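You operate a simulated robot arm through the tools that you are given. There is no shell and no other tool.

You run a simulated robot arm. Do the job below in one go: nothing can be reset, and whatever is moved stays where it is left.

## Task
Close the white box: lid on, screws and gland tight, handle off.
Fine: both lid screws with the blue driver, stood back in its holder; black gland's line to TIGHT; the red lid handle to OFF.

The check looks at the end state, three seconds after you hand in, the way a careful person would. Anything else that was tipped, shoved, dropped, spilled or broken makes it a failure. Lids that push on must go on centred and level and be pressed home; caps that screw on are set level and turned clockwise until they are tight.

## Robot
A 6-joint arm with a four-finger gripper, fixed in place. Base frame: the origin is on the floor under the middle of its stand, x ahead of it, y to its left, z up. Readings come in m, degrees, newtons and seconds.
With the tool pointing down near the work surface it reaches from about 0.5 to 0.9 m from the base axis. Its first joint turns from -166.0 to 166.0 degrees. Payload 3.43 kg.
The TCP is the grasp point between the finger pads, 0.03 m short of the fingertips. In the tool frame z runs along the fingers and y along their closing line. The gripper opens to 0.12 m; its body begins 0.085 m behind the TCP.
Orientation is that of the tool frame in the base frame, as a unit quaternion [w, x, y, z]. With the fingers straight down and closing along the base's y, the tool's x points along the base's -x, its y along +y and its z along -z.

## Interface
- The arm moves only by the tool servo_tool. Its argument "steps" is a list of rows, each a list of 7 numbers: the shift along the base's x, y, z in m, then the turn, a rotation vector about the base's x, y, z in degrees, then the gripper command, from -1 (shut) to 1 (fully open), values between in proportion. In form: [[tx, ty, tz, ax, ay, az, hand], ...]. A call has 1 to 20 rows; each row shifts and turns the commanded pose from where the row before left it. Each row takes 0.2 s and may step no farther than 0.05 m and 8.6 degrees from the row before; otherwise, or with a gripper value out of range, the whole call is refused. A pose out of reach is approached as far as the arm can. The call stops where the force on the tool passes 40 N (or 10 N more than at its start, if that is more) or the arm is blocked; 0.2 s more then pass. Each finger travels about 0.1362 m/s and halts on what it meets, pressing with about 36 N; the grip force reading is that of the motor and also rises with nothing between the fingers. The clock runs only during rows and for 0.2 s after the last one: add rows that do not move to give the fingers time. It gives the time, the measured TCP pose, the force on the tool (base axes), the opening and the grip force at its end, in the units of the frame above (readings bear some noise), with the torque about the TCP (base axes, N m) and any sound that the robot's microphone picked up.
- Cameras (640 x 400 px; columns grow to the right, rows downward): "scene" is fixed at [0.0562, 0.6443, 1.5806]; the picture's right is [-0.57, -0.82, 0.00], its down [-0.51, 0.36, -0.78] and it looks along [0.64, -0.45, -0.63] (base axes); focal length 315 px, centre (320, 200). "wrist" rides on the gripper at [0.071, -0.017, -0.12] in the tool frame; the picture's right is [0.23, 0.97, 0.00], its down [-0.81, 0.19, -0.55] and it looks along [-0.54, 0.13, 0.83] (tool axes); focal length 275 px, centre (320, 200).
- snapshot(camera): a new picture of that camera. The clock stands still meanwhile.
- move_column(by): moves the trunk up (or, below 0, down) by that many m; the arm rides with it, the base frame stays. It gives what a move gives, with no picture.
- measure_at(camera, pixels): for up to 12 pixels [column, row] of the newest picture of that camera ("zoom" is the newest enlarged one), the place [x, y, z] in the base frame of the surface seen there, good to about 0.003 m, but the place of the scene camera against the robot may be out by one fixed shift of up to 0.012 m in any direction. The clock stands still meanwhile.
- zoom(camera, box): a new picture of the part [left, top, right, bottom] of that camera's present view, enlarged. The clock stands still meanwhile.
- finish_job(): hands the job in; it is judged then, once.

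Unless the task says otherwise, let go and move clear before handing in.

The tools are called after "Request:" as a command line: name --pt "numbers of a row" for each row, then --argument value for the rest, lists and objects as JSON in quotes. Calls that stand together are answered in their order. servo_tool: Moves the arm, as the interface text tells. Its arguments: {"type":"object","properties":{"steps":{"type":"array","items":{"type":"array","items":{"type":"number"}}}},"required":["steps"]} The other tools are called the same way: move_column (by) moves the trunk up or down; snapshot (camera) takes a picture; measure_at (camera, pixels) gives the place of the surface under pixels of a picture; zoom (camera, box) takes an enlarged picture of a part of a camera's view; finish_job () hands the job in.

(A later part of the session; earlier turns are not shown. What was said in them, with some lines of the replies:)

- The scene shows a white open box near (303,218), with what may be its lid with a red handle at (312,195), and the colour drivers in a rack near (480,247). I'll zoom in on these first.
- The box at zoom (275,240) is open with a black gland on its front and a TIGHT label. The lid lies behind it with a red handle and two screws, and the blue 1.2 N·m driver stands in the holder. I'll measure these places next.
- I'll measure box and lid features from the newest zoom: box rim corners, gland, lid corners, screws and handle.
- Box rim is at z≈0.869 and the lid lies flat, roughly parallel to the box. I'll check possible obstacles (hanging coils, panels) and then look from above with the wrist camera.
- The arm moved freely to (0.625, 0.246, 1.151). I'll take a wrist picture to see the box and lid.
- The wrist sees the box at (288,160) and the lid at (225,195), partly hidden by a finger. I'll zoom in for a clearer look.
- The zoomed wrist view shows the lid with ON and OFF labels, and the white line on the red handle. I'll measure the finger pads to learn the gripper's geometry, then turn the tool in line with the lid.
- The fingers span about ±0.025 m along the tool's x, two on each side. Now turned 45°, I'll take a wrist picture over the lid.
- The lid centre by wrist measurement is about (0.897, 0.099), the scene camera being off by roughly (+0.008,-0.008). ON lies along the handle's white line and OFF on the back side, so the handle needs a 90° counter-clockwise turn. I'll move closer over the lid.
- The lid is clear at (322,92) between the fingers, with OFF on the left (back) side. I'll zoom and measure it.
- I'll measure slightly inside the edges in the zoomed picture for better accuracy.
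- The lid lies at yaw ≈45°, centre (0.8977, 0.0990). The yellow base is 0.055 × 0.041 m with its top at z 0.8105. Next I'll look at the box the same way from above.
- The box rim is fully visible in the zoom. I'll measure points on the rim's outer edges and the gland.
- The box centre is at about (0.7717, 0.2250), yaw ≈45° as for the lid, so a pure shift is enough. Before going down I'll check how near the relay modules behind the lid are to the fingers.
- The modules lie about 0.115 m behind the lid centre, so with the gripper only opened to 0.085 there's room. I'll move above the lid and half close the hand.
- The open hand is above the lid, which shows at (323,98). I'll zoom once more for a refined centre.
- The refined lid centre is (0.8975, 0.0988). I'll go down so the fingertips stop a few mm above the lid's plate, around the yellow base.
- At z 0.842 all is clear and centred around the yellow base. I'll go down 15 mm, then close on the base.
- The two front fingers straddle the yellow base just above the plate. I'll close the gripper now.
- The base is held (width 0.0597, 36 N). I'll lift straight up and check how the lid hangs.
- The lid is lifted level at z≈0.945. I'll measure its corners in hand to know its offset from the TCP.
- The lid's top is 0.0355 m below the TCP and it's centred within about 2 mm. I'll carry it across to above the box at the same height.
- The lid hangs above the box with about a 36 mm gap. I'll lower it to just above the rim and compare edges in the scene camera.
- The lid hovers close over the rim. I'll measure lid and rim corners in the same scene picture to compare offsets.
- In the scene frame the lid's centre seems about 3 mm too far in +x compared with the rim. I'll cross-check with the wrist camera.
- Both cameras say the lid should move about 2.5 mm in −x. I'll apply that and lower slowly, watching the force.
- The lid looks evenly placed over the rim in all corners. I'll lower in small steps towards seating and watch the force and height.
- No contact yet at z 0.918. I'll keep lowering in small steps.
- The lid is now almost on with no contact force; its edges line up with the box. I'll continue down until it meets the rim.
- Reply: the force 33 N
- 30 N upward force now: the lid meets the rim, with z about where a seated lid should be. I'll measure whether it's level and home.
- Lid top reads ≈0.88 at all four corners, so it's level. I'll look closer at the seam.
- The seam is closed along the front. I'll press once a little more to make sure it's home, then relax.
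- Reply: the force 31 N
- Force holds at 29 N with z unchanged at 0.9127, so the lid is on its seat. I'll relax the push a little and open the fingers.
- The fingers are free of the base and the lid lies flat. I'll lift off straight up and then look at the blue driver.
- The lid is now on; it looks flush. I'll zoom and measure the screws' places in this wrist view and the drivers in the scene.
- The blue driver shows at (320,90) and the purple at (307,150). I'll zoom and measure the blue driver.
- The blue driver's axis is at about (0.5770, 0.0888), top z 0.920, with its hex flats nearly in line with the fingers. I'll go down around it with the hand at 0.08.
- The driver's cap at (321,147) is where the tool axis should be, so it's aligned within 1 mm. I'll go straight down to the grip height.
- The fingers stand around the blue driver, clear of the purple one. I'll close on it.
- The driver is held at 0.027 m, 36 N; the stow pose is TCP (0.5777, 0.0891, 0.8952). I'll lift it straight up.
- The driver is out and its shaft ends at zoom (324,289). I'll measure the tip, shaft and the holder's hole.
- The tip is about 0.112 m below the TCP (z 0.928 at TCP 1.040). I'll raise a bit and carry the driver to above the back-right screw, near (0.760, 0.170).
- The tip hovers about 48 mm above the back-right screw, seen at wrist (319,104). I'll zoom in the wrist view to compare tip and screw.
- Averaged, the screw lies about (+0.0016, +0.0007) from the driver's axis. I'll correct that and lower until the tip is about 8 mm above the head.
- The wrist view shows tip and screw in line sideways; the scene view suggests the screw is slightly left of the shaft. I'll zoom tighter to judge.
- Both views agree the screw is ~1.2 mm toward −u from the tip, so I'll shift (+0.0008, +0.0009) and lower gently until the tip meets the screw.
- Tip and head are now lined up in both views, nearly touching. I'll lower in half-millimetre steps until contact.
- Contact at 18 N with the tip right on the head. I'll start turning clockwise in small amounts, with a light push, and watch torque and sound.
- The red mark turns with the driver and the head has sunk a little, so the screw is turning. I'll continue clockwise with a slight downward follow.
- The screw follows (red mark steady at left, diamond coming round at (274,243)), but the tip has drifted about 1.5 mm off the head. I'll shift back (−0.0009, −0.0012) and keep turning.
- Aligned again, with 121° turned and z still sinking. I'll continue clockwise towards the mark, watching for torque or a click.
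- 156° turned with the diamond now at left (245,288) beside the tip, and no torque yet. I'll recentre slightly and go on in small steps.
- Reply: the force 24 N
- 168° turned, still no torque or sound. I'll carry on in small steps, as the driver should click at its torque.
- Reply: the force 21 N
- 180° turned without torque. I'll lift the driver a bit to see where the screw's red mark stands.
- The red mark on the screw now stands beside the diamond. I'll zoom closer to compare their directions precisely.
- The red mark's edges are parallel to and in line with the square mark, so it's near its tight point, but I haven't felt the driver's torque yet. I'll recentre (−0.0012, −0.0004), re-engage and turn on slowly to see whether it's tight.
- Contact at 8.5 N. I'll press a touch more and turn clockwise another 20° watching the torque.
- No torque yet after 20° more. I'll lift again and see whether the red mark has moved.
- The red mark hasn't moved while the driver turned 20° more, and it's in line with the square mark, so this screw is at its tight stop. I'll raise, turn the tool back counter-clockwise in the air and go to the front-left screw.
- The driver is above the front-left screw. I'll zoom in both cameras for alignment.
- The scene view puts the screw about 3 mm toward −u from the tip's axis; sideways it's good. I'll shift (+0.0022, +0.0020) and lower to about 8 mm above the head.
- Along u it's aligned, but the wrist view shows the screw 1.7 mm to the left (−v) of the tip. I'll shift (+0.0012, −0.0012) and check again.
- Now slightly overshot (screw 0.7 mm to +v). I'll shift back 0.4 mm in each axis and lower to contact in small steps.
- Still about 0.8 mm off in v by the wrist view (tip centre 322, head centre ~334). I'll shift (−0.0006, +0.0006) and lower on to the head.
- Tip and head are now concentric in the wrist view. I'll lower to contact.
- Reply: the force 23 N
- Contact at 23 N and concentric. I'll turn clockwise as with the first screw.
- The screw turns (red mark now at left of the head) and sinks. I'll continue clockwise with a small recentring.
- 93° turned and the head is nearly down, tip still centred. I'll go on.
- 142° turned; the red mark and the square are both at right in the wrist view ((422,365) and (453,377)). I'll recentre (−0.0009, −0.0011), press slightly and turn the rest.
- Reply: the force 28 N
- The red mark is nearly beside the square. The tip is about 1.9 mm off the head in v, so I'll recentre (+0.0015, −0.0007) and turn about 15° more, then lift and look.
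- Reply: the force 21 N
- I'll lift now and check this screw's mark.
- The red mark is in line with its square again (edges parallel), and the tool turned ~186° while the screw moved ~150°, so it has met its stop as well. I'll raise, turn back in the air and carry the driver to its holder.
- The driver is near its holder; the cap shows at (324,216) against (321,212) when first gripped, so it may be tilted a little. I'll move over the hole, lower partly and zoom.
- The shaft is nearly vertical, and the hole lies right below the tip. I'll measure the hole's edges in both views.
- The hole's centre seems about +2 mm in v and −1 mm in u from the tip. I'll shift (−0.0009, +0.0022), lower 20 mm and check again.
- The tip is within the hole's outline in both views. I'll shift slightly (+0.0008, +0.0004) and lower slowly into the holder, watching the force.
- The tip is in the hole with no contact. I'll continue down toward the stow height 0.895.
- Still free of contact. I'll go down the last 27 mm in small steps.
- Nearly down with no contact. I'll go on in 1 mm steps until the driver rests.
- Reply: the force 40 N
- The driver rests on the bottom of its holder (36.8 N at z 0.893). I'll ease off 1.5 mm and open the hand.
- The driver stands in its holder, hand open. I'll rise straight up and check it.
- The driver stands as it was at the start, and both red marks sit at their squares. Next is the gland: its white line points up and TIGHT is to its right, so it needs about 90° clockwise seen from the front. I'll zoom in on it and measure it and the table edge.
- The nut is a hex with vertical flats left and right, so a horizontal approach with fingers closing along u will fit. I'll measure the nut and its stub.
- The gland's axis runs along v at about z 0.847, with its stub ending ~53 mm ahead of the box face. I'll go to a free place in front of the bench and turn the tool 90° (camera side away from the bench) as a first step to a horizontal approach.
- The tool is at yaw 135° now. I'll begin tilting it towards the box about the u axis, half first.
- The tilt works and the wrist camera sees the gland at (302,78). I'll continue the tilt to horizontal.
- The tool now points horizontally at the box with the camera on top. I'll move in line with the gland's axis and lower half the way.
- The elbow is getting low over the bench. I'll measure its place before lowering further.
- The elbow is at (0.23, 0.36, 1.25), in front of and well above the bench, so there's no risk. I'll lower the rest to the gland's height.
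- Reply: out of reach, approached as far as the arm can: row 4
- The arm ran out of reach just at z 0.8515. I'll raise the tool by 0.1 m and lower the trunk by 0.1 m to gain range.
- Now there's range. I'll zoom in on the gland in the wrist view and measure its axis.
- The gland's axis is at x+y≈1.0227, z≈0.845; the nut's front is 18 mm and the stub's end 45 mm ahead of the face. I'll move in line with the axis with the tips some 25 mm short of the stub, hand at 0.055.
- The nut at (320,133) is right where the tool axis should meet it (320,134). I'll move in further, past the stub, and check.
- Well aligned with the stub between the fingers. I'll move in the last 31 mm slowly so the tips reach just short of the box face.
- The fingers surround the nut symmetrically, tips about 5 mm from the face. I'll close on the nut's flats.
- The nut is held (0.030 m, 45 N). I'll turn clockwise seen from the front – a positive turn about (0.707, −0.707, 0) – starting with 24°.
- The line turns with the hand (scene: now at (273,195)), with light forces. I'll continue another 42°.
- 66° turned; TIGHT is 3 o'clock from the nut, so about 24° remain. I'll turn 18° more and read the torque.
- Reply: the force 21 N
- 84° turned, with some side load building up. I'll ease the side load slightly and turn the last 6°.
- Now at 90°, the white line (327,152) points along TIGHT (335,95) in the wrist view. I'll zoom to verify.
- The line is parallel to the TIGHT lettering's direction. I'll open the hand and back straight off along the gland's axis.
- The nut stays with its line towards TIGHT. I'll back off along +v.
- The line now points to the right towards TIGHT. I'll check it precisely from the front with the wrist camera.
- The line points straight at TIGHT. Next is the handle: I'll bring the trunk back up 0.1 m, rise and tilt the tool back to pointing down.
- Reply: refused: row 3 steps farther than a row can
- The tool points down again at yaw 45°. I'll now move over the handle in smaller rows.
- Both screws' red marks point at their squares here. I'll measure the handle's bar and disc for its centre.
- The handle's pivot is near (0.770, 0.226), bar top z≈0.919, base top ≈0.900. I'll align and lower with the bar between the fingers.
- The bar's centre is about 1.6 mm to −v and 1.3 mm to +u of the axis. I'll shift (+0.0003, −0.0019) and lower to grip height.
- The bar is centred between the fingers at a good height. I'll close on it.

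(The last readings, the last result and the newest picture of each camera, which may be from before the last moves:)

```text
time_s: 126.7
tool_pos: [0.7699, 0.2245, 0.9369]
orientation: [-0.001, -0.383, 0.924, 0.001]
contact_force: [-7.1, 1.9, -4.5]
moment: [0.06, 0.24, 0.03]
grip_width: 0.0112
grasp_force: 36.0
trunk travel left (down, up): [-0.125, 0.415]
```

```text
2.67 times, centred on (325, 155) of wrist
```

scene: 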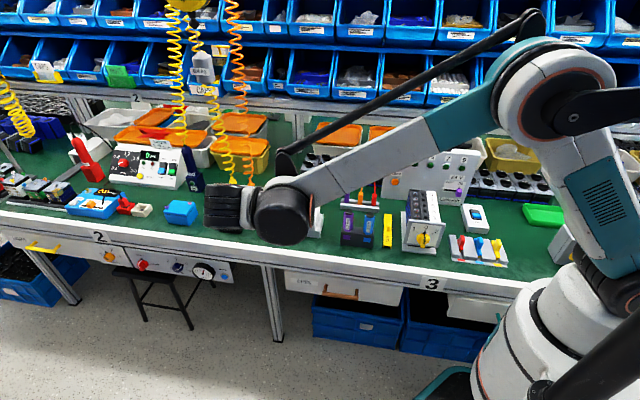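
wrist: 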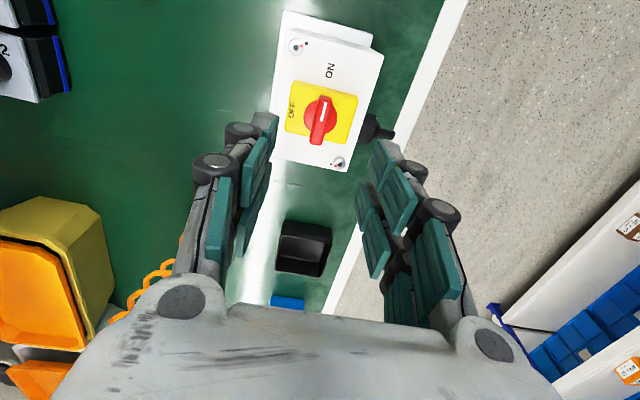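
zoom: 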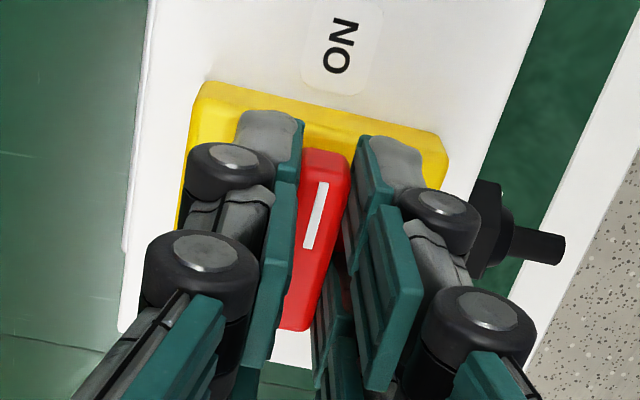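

The bar is held (0.011 m). I'll turn counter-clockwise 24° first.

Request:
servo_tool --pt "-0.0003 0 0 0 0 6 -0.95" --pt "0 0 0 0 0 6 -0.95" --pt "0 0 0 0 0 6 -0.95" --pt "0 0 0 0 0 6 -0.95" --pt "0 0 0 0 0 0 -0.95"

Request:
zoom --camera "scene" --box '[280, 180, 330, 220]'

Request:
zoom --camera "wrist" --box '[260, 80, 390, 230]'

```text
time_s: 127.9
tool_pos: [0.7702, 0.2245, 0.9353]
orientation: [0.0, -0.567, 0.823, 0.0]
contact_force: [7.6, 2.6, 8.4]
moment: [0.19, -0.24, 0.01]
grip_width: 0.0114
grasp_force: 36.0
trunk travel left (down, up): [-0.125, 0.415]
```

```text
10.00 times, centred on (305, 200) of scene
```

zoom: 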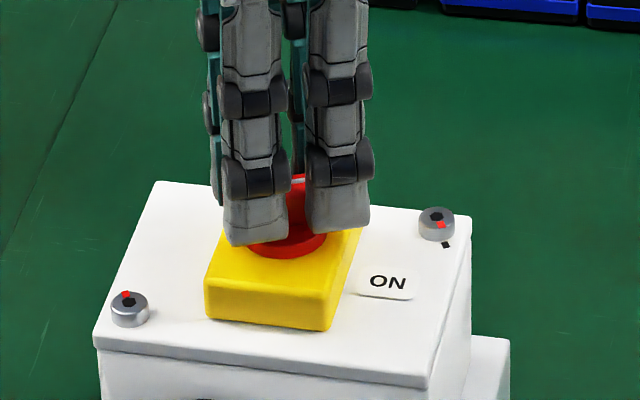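

```text
2.67 times, centred on (325, 155) of wrist
```

zoom: 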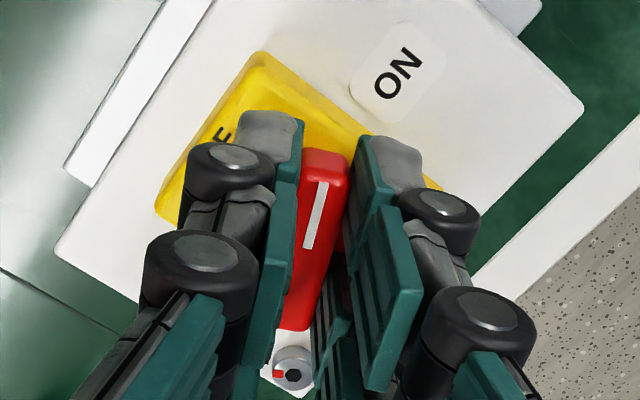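

The handle follows, its line moving from ON towards OFF with light forces. I'll continue 48° more.

Request:
servo_tool --pt "0 0 0 0 0 6 -0.95" --pt "0 0 0 0 0 6 -0.95" --pt "0 0 0 0 0 6 -0.95" --pt "0 0 0 0 0 6 -0.95" --pt "0 0 0 0 0 6 -0.95" --pt "0 0 0 0 0 6 -0.95" --pt "0 0 0 0 0 6 -0.95" --pt "0 0 0 0 0 6 -0.95" --pt "0 0 0 0 0 0 -0.95"

Request:
zoom --camera "wrist" --box '[260, 80, 390, 230]'

Request:
zoom --camera "scene" --box '[280, 180, 330, 220]'

```text
time_s: 129.1
tool_pos: [0.7716, 0.224, 0.9355]
orientation: [0.0, 0.761, -0.649, 0.002]
contact_force: [8.1, 0.8, 3.0]
moment: [0.17, -0.26, 0.01]
grip_width: 0.0115
grasp_force: 36.0
trunk travel left (down, up): [-0.125, 0.415]
stopped in row 6: the force on the tool passed its limit at 41 N (the readings are from after the stop); the commanded pose is now the measured one
```

```text
2.67 times, centred on (325, 155) of wrist
```

zoom: 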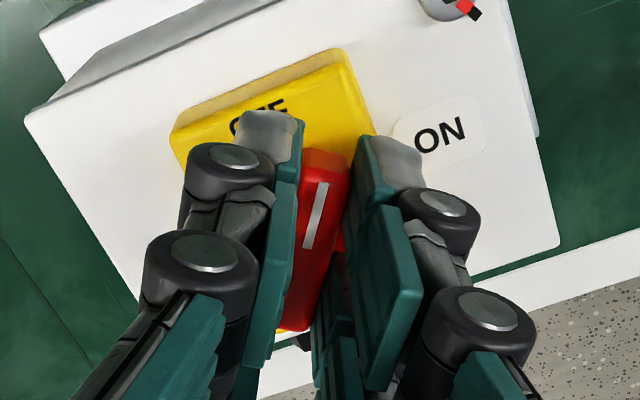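

```text
10.00 times, centred on (305, 200) of scene
```

zoom: 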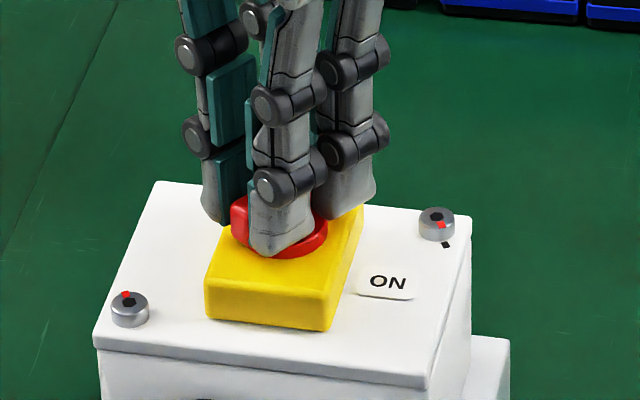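

The call halted at 54° of turn as side load peaked at 41 N: the turn centre was about 1.5 mm off the pivot. The force reading (8 N in +x) shows the way, so I'll follow the pivot with small shifts while turning on in smaller steps.

Request:
servo_tool --pt "0.0004 0 0 0 0 0 -0.95" --pt "0.0001 0 0 0 0 4 -0.95" --pt "0.0001 0 0 0 0 4 -0.95" --pt "0.0001 0 0 0 0 4 -0.95" --pt "0 0 0 0 0 0 -0.95"

```text
time_s: 130.3
tool_pos: [0.7726, 0.2236, 0.9358]
orientation: [-0.001, 0.826, -0.564, 0.0]
contact_force: [8.1, -0.3, 2.3]
moment: [-0.06, -0.24, -0.01]
grip_width: 0.0114
grasp_force: 35.8
trunk travel left (down, up): [-0.125, 0.415]
```

Smooth at 111° with 8 N. I'll continue the rest in 4° steps.

Request:
servo_tool --pt "0.0003 0 0 0 0 4 -0.95" --pt "0.0001 0 0 0 0 4 -0.95" --pt "0.0001 0 0 0 0 4 -0.95" --pt "0.0001 0 0 0 0 4 -0.95" --pt "0 0 0 0 0 0 -0.95"

Request:
zoom --camera "wrist" --box '[260, 80, 390, 230]'

Request:
zoom --camera "scene" --box '[280, 180, 330, 220]'

```text
time_s: 131.5
tool_pos: [0.7733, 0.2238, 0.9361]
orientation: [-0.002, 0.896, -0.444, 0.001]
contact_force: [17.2, 6.3, 13.2]
moment: [0.17, -0.41, -0.03]
grip_width: 0.0116
grasp_force: 36.1
trunk travel left (down, up): [-0.125, 0.415]
```

```text
2.67 times, centred on (325, 155) of wrist
```

zoom: 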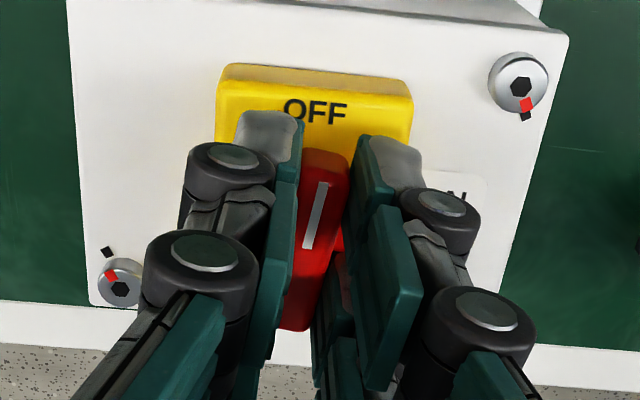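

```text
10.00 times, centred on (305, 200) of scene
```

zoom: 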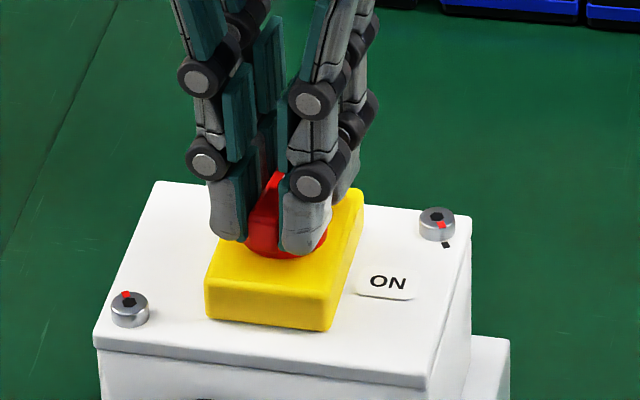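

82° turned; the line points nearly at OFF. I'll ease the load and turn the last 8°.

Request:
servo_tool --pt "0.0005 0.0002 0.0004 0 0 0 -0.95" --pt "0.0001 0 0 0 0 3 -0.95" --pt "0.0001 0 0 0 0 3 -0.95" --pt "0 0 0 0 0 2 -0.95" --pt "0 0 0 0 0 0 -0.95"

Request:
zoom --camera "wrist" --box '[260, 80, 390, 230]'

```text
time_s: 132.7
tool_pos: [0.7722, 0.2245, 0.9357]
orientation: [0.0, 0.924, -0.382, 0.0]
contact_force: [11.8, 4.4, 1.3]
moment: [0.01, -0.38, -0.16]
grip_width: 0.0115
grasp_force: 35.8
trunk travel left (down, up): [-0.125, 0.415]
```

```text
2.67 times, centred on (325, 155) of wrist
```

zoom: 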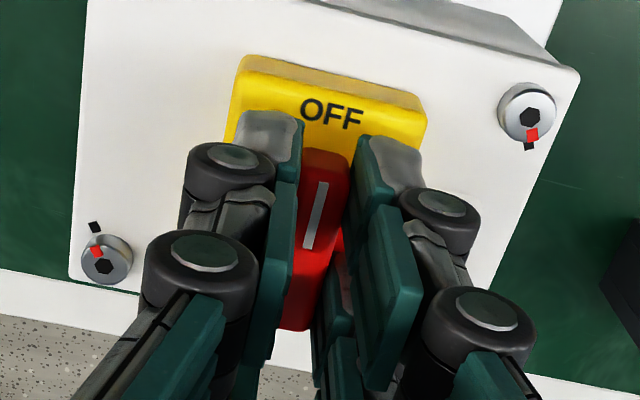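

90° turned and the handle's line points to OFF. I'll open the hand and rise.

Request:
servo_tool --pt "0 0 0 0 0 0 -0.7" --pt "0 0 0 0 0 0 -0.4" --pt "0 0 0 0 0 0 -0.083" --pt "0 0 0 0 0 0 -0.083" --pt "0 0 0.02 0 0 0 -0.083" --pt "0 0 0.04 0 0 0 -0.083" --pt "0 0 0.04 0 0 0 -0.083" --pt "0 0 0 0 0 0 -0.083"

Request:
snapshot --camera "wrist"

Request:
zoom --camera "wrist" --box '[240, 30, 400, 190]'

Request:
zoom --camera "scene" --box '[270, 180, 350, 245]'

```text
time_s: 134.5
tool_pos: [0.7706, 0.2233, 1.0368]
orientation: [-0.001, 0.924, -0.383, 0.0]
contact_force: [-1.0, -0.3, 0.6]
moment: [0.02, 0.0, 0.04]
grip_width: 0.0552
grasp_force: 0.0
trunk travel left (down, up): [-0.125, 0.415]
```

```text
taken
```

wrist: 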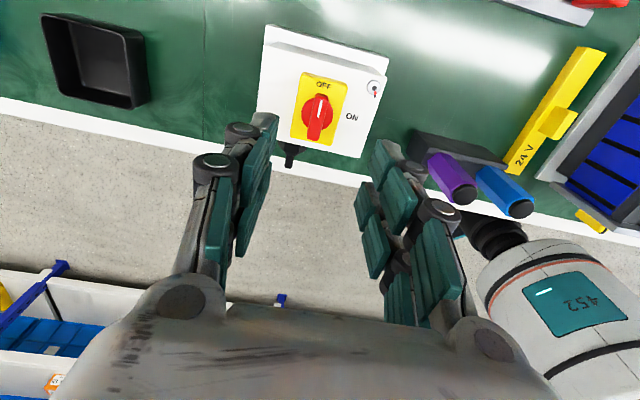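

```text
2.50 times, centred on (320, 110) of wrist
```

zoom: 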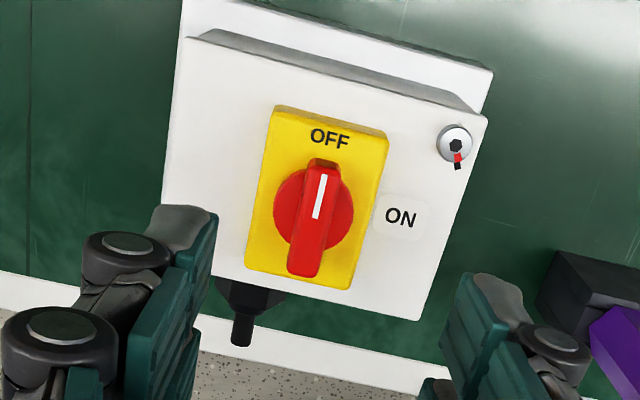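

```text
6.15 times, centred on (310, 212) of scene
```

zoom: 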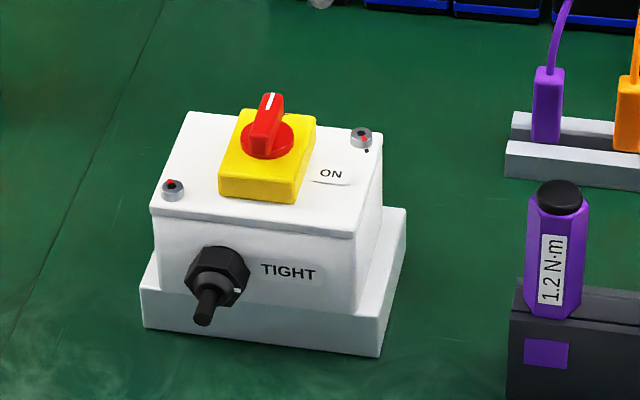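

The handle points to OFF, in line with its base. I'll move clear and take a last look at everything.

Request:
servo_tool --pt "-0.01 0.01 0.03 0 0 0 -0.083" --pt "-0.02 0.02 0.03 0 0 0 -0.083" --pt "-0.025 0.02 0.03 0 0 0 -0.083" --pt "-0.03 0.02 0.03 0 0 0 -0.083" --pt "-0.03 0.02 0.03 0 0 0 -0.083" --pt "0 0 0 0 0 0 -0.083"

Request:
snapshot --camera "scene"

Request:
zoom --camera "scene" --box '[278, 185, 332, 240]'

Request:
zoom --camera "scene" --box '[335, 180, 445, 255]'

Request:
snapshot --camera "wrist"

```text
time_s: 135.9
tool_pos: [0.6584, 0.3145, 1.1864]
orientation: [-0.001, 0.924, -0.382, 0.001]
contact_force: [0.1, 0.8, 0.9]
moment: [-0.01, -0.03, 0.02]
grip_width: 0.0551
grasp_force: 0.1
trunk travel left (down, up): [-0.125, 0.415]
```

```text
taken
```

scene: 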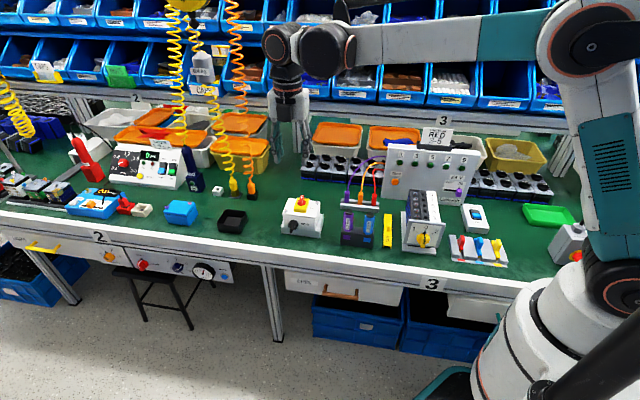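

```text
7.27 times, centred on (305, 212) of scene
```

zoom: 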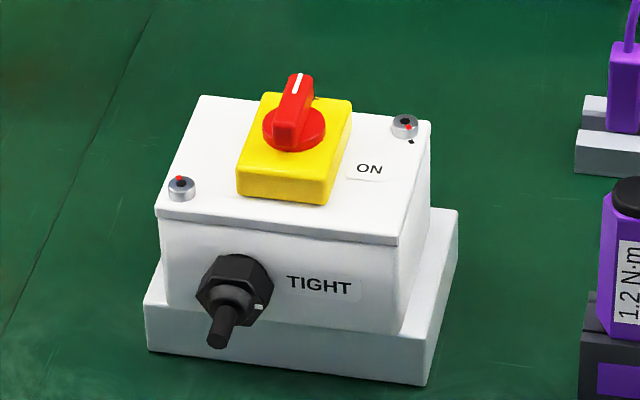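

```text
5.33 times, centred on (390, 218) of scene
```

zoom: 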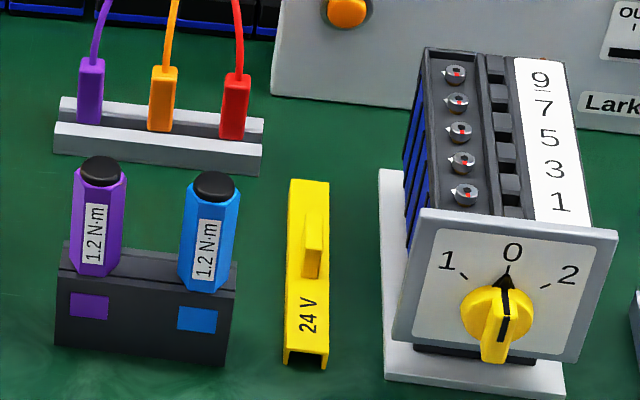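

```text
taken
```

wrist: 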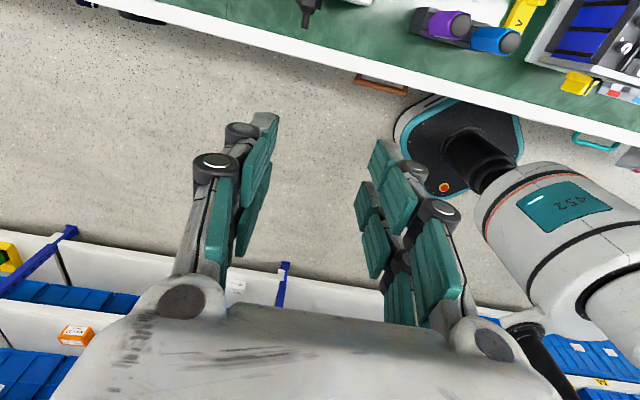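

The final pictures show:
- **Lid:** flush on the box.
- **Screws:** both red marks are at their squares.
- **Gland:** the white line points to TIGHT.
- **Handle:** the red handle points to OFF.
- **Driver:** the blue driver stands in its holder.
- **Surroundings:** nothing else looks moved, and the arm is clear.

I'm handing in the job.

Request:
finish_job

```text
The job is handed in.
```

I closed the white box and handed the job in. I don't have the check's verdict.

- **Lid:** it sits centred, level and flush on the rim, pressed home with about 30 N.
- **Screws:** I turned both with the blue driver until their red marks lined up with the black squares on the lid. The back-right screw did not move when I turned the driver 20° further. I did not repeat that test on the front-left screw. I never felt torque or heard the driver click, so the marks are the main evidence that they are tight.
- **Driver:** it is back in its holder next to the purple one, standing as it was at the start.
- **Gland:** I turned it 90° clockwise, and its white line points straight at TIGHT.
- **Handle:** I turned it 90° counter-clockwise, and its line points to OFF. The turn stopped once when the side force reached 41 N. I re-centred and finished it, and the box and lid did not shift.

In the last pictures nothing else on the bench looked moved, and the arm was clear of the box.
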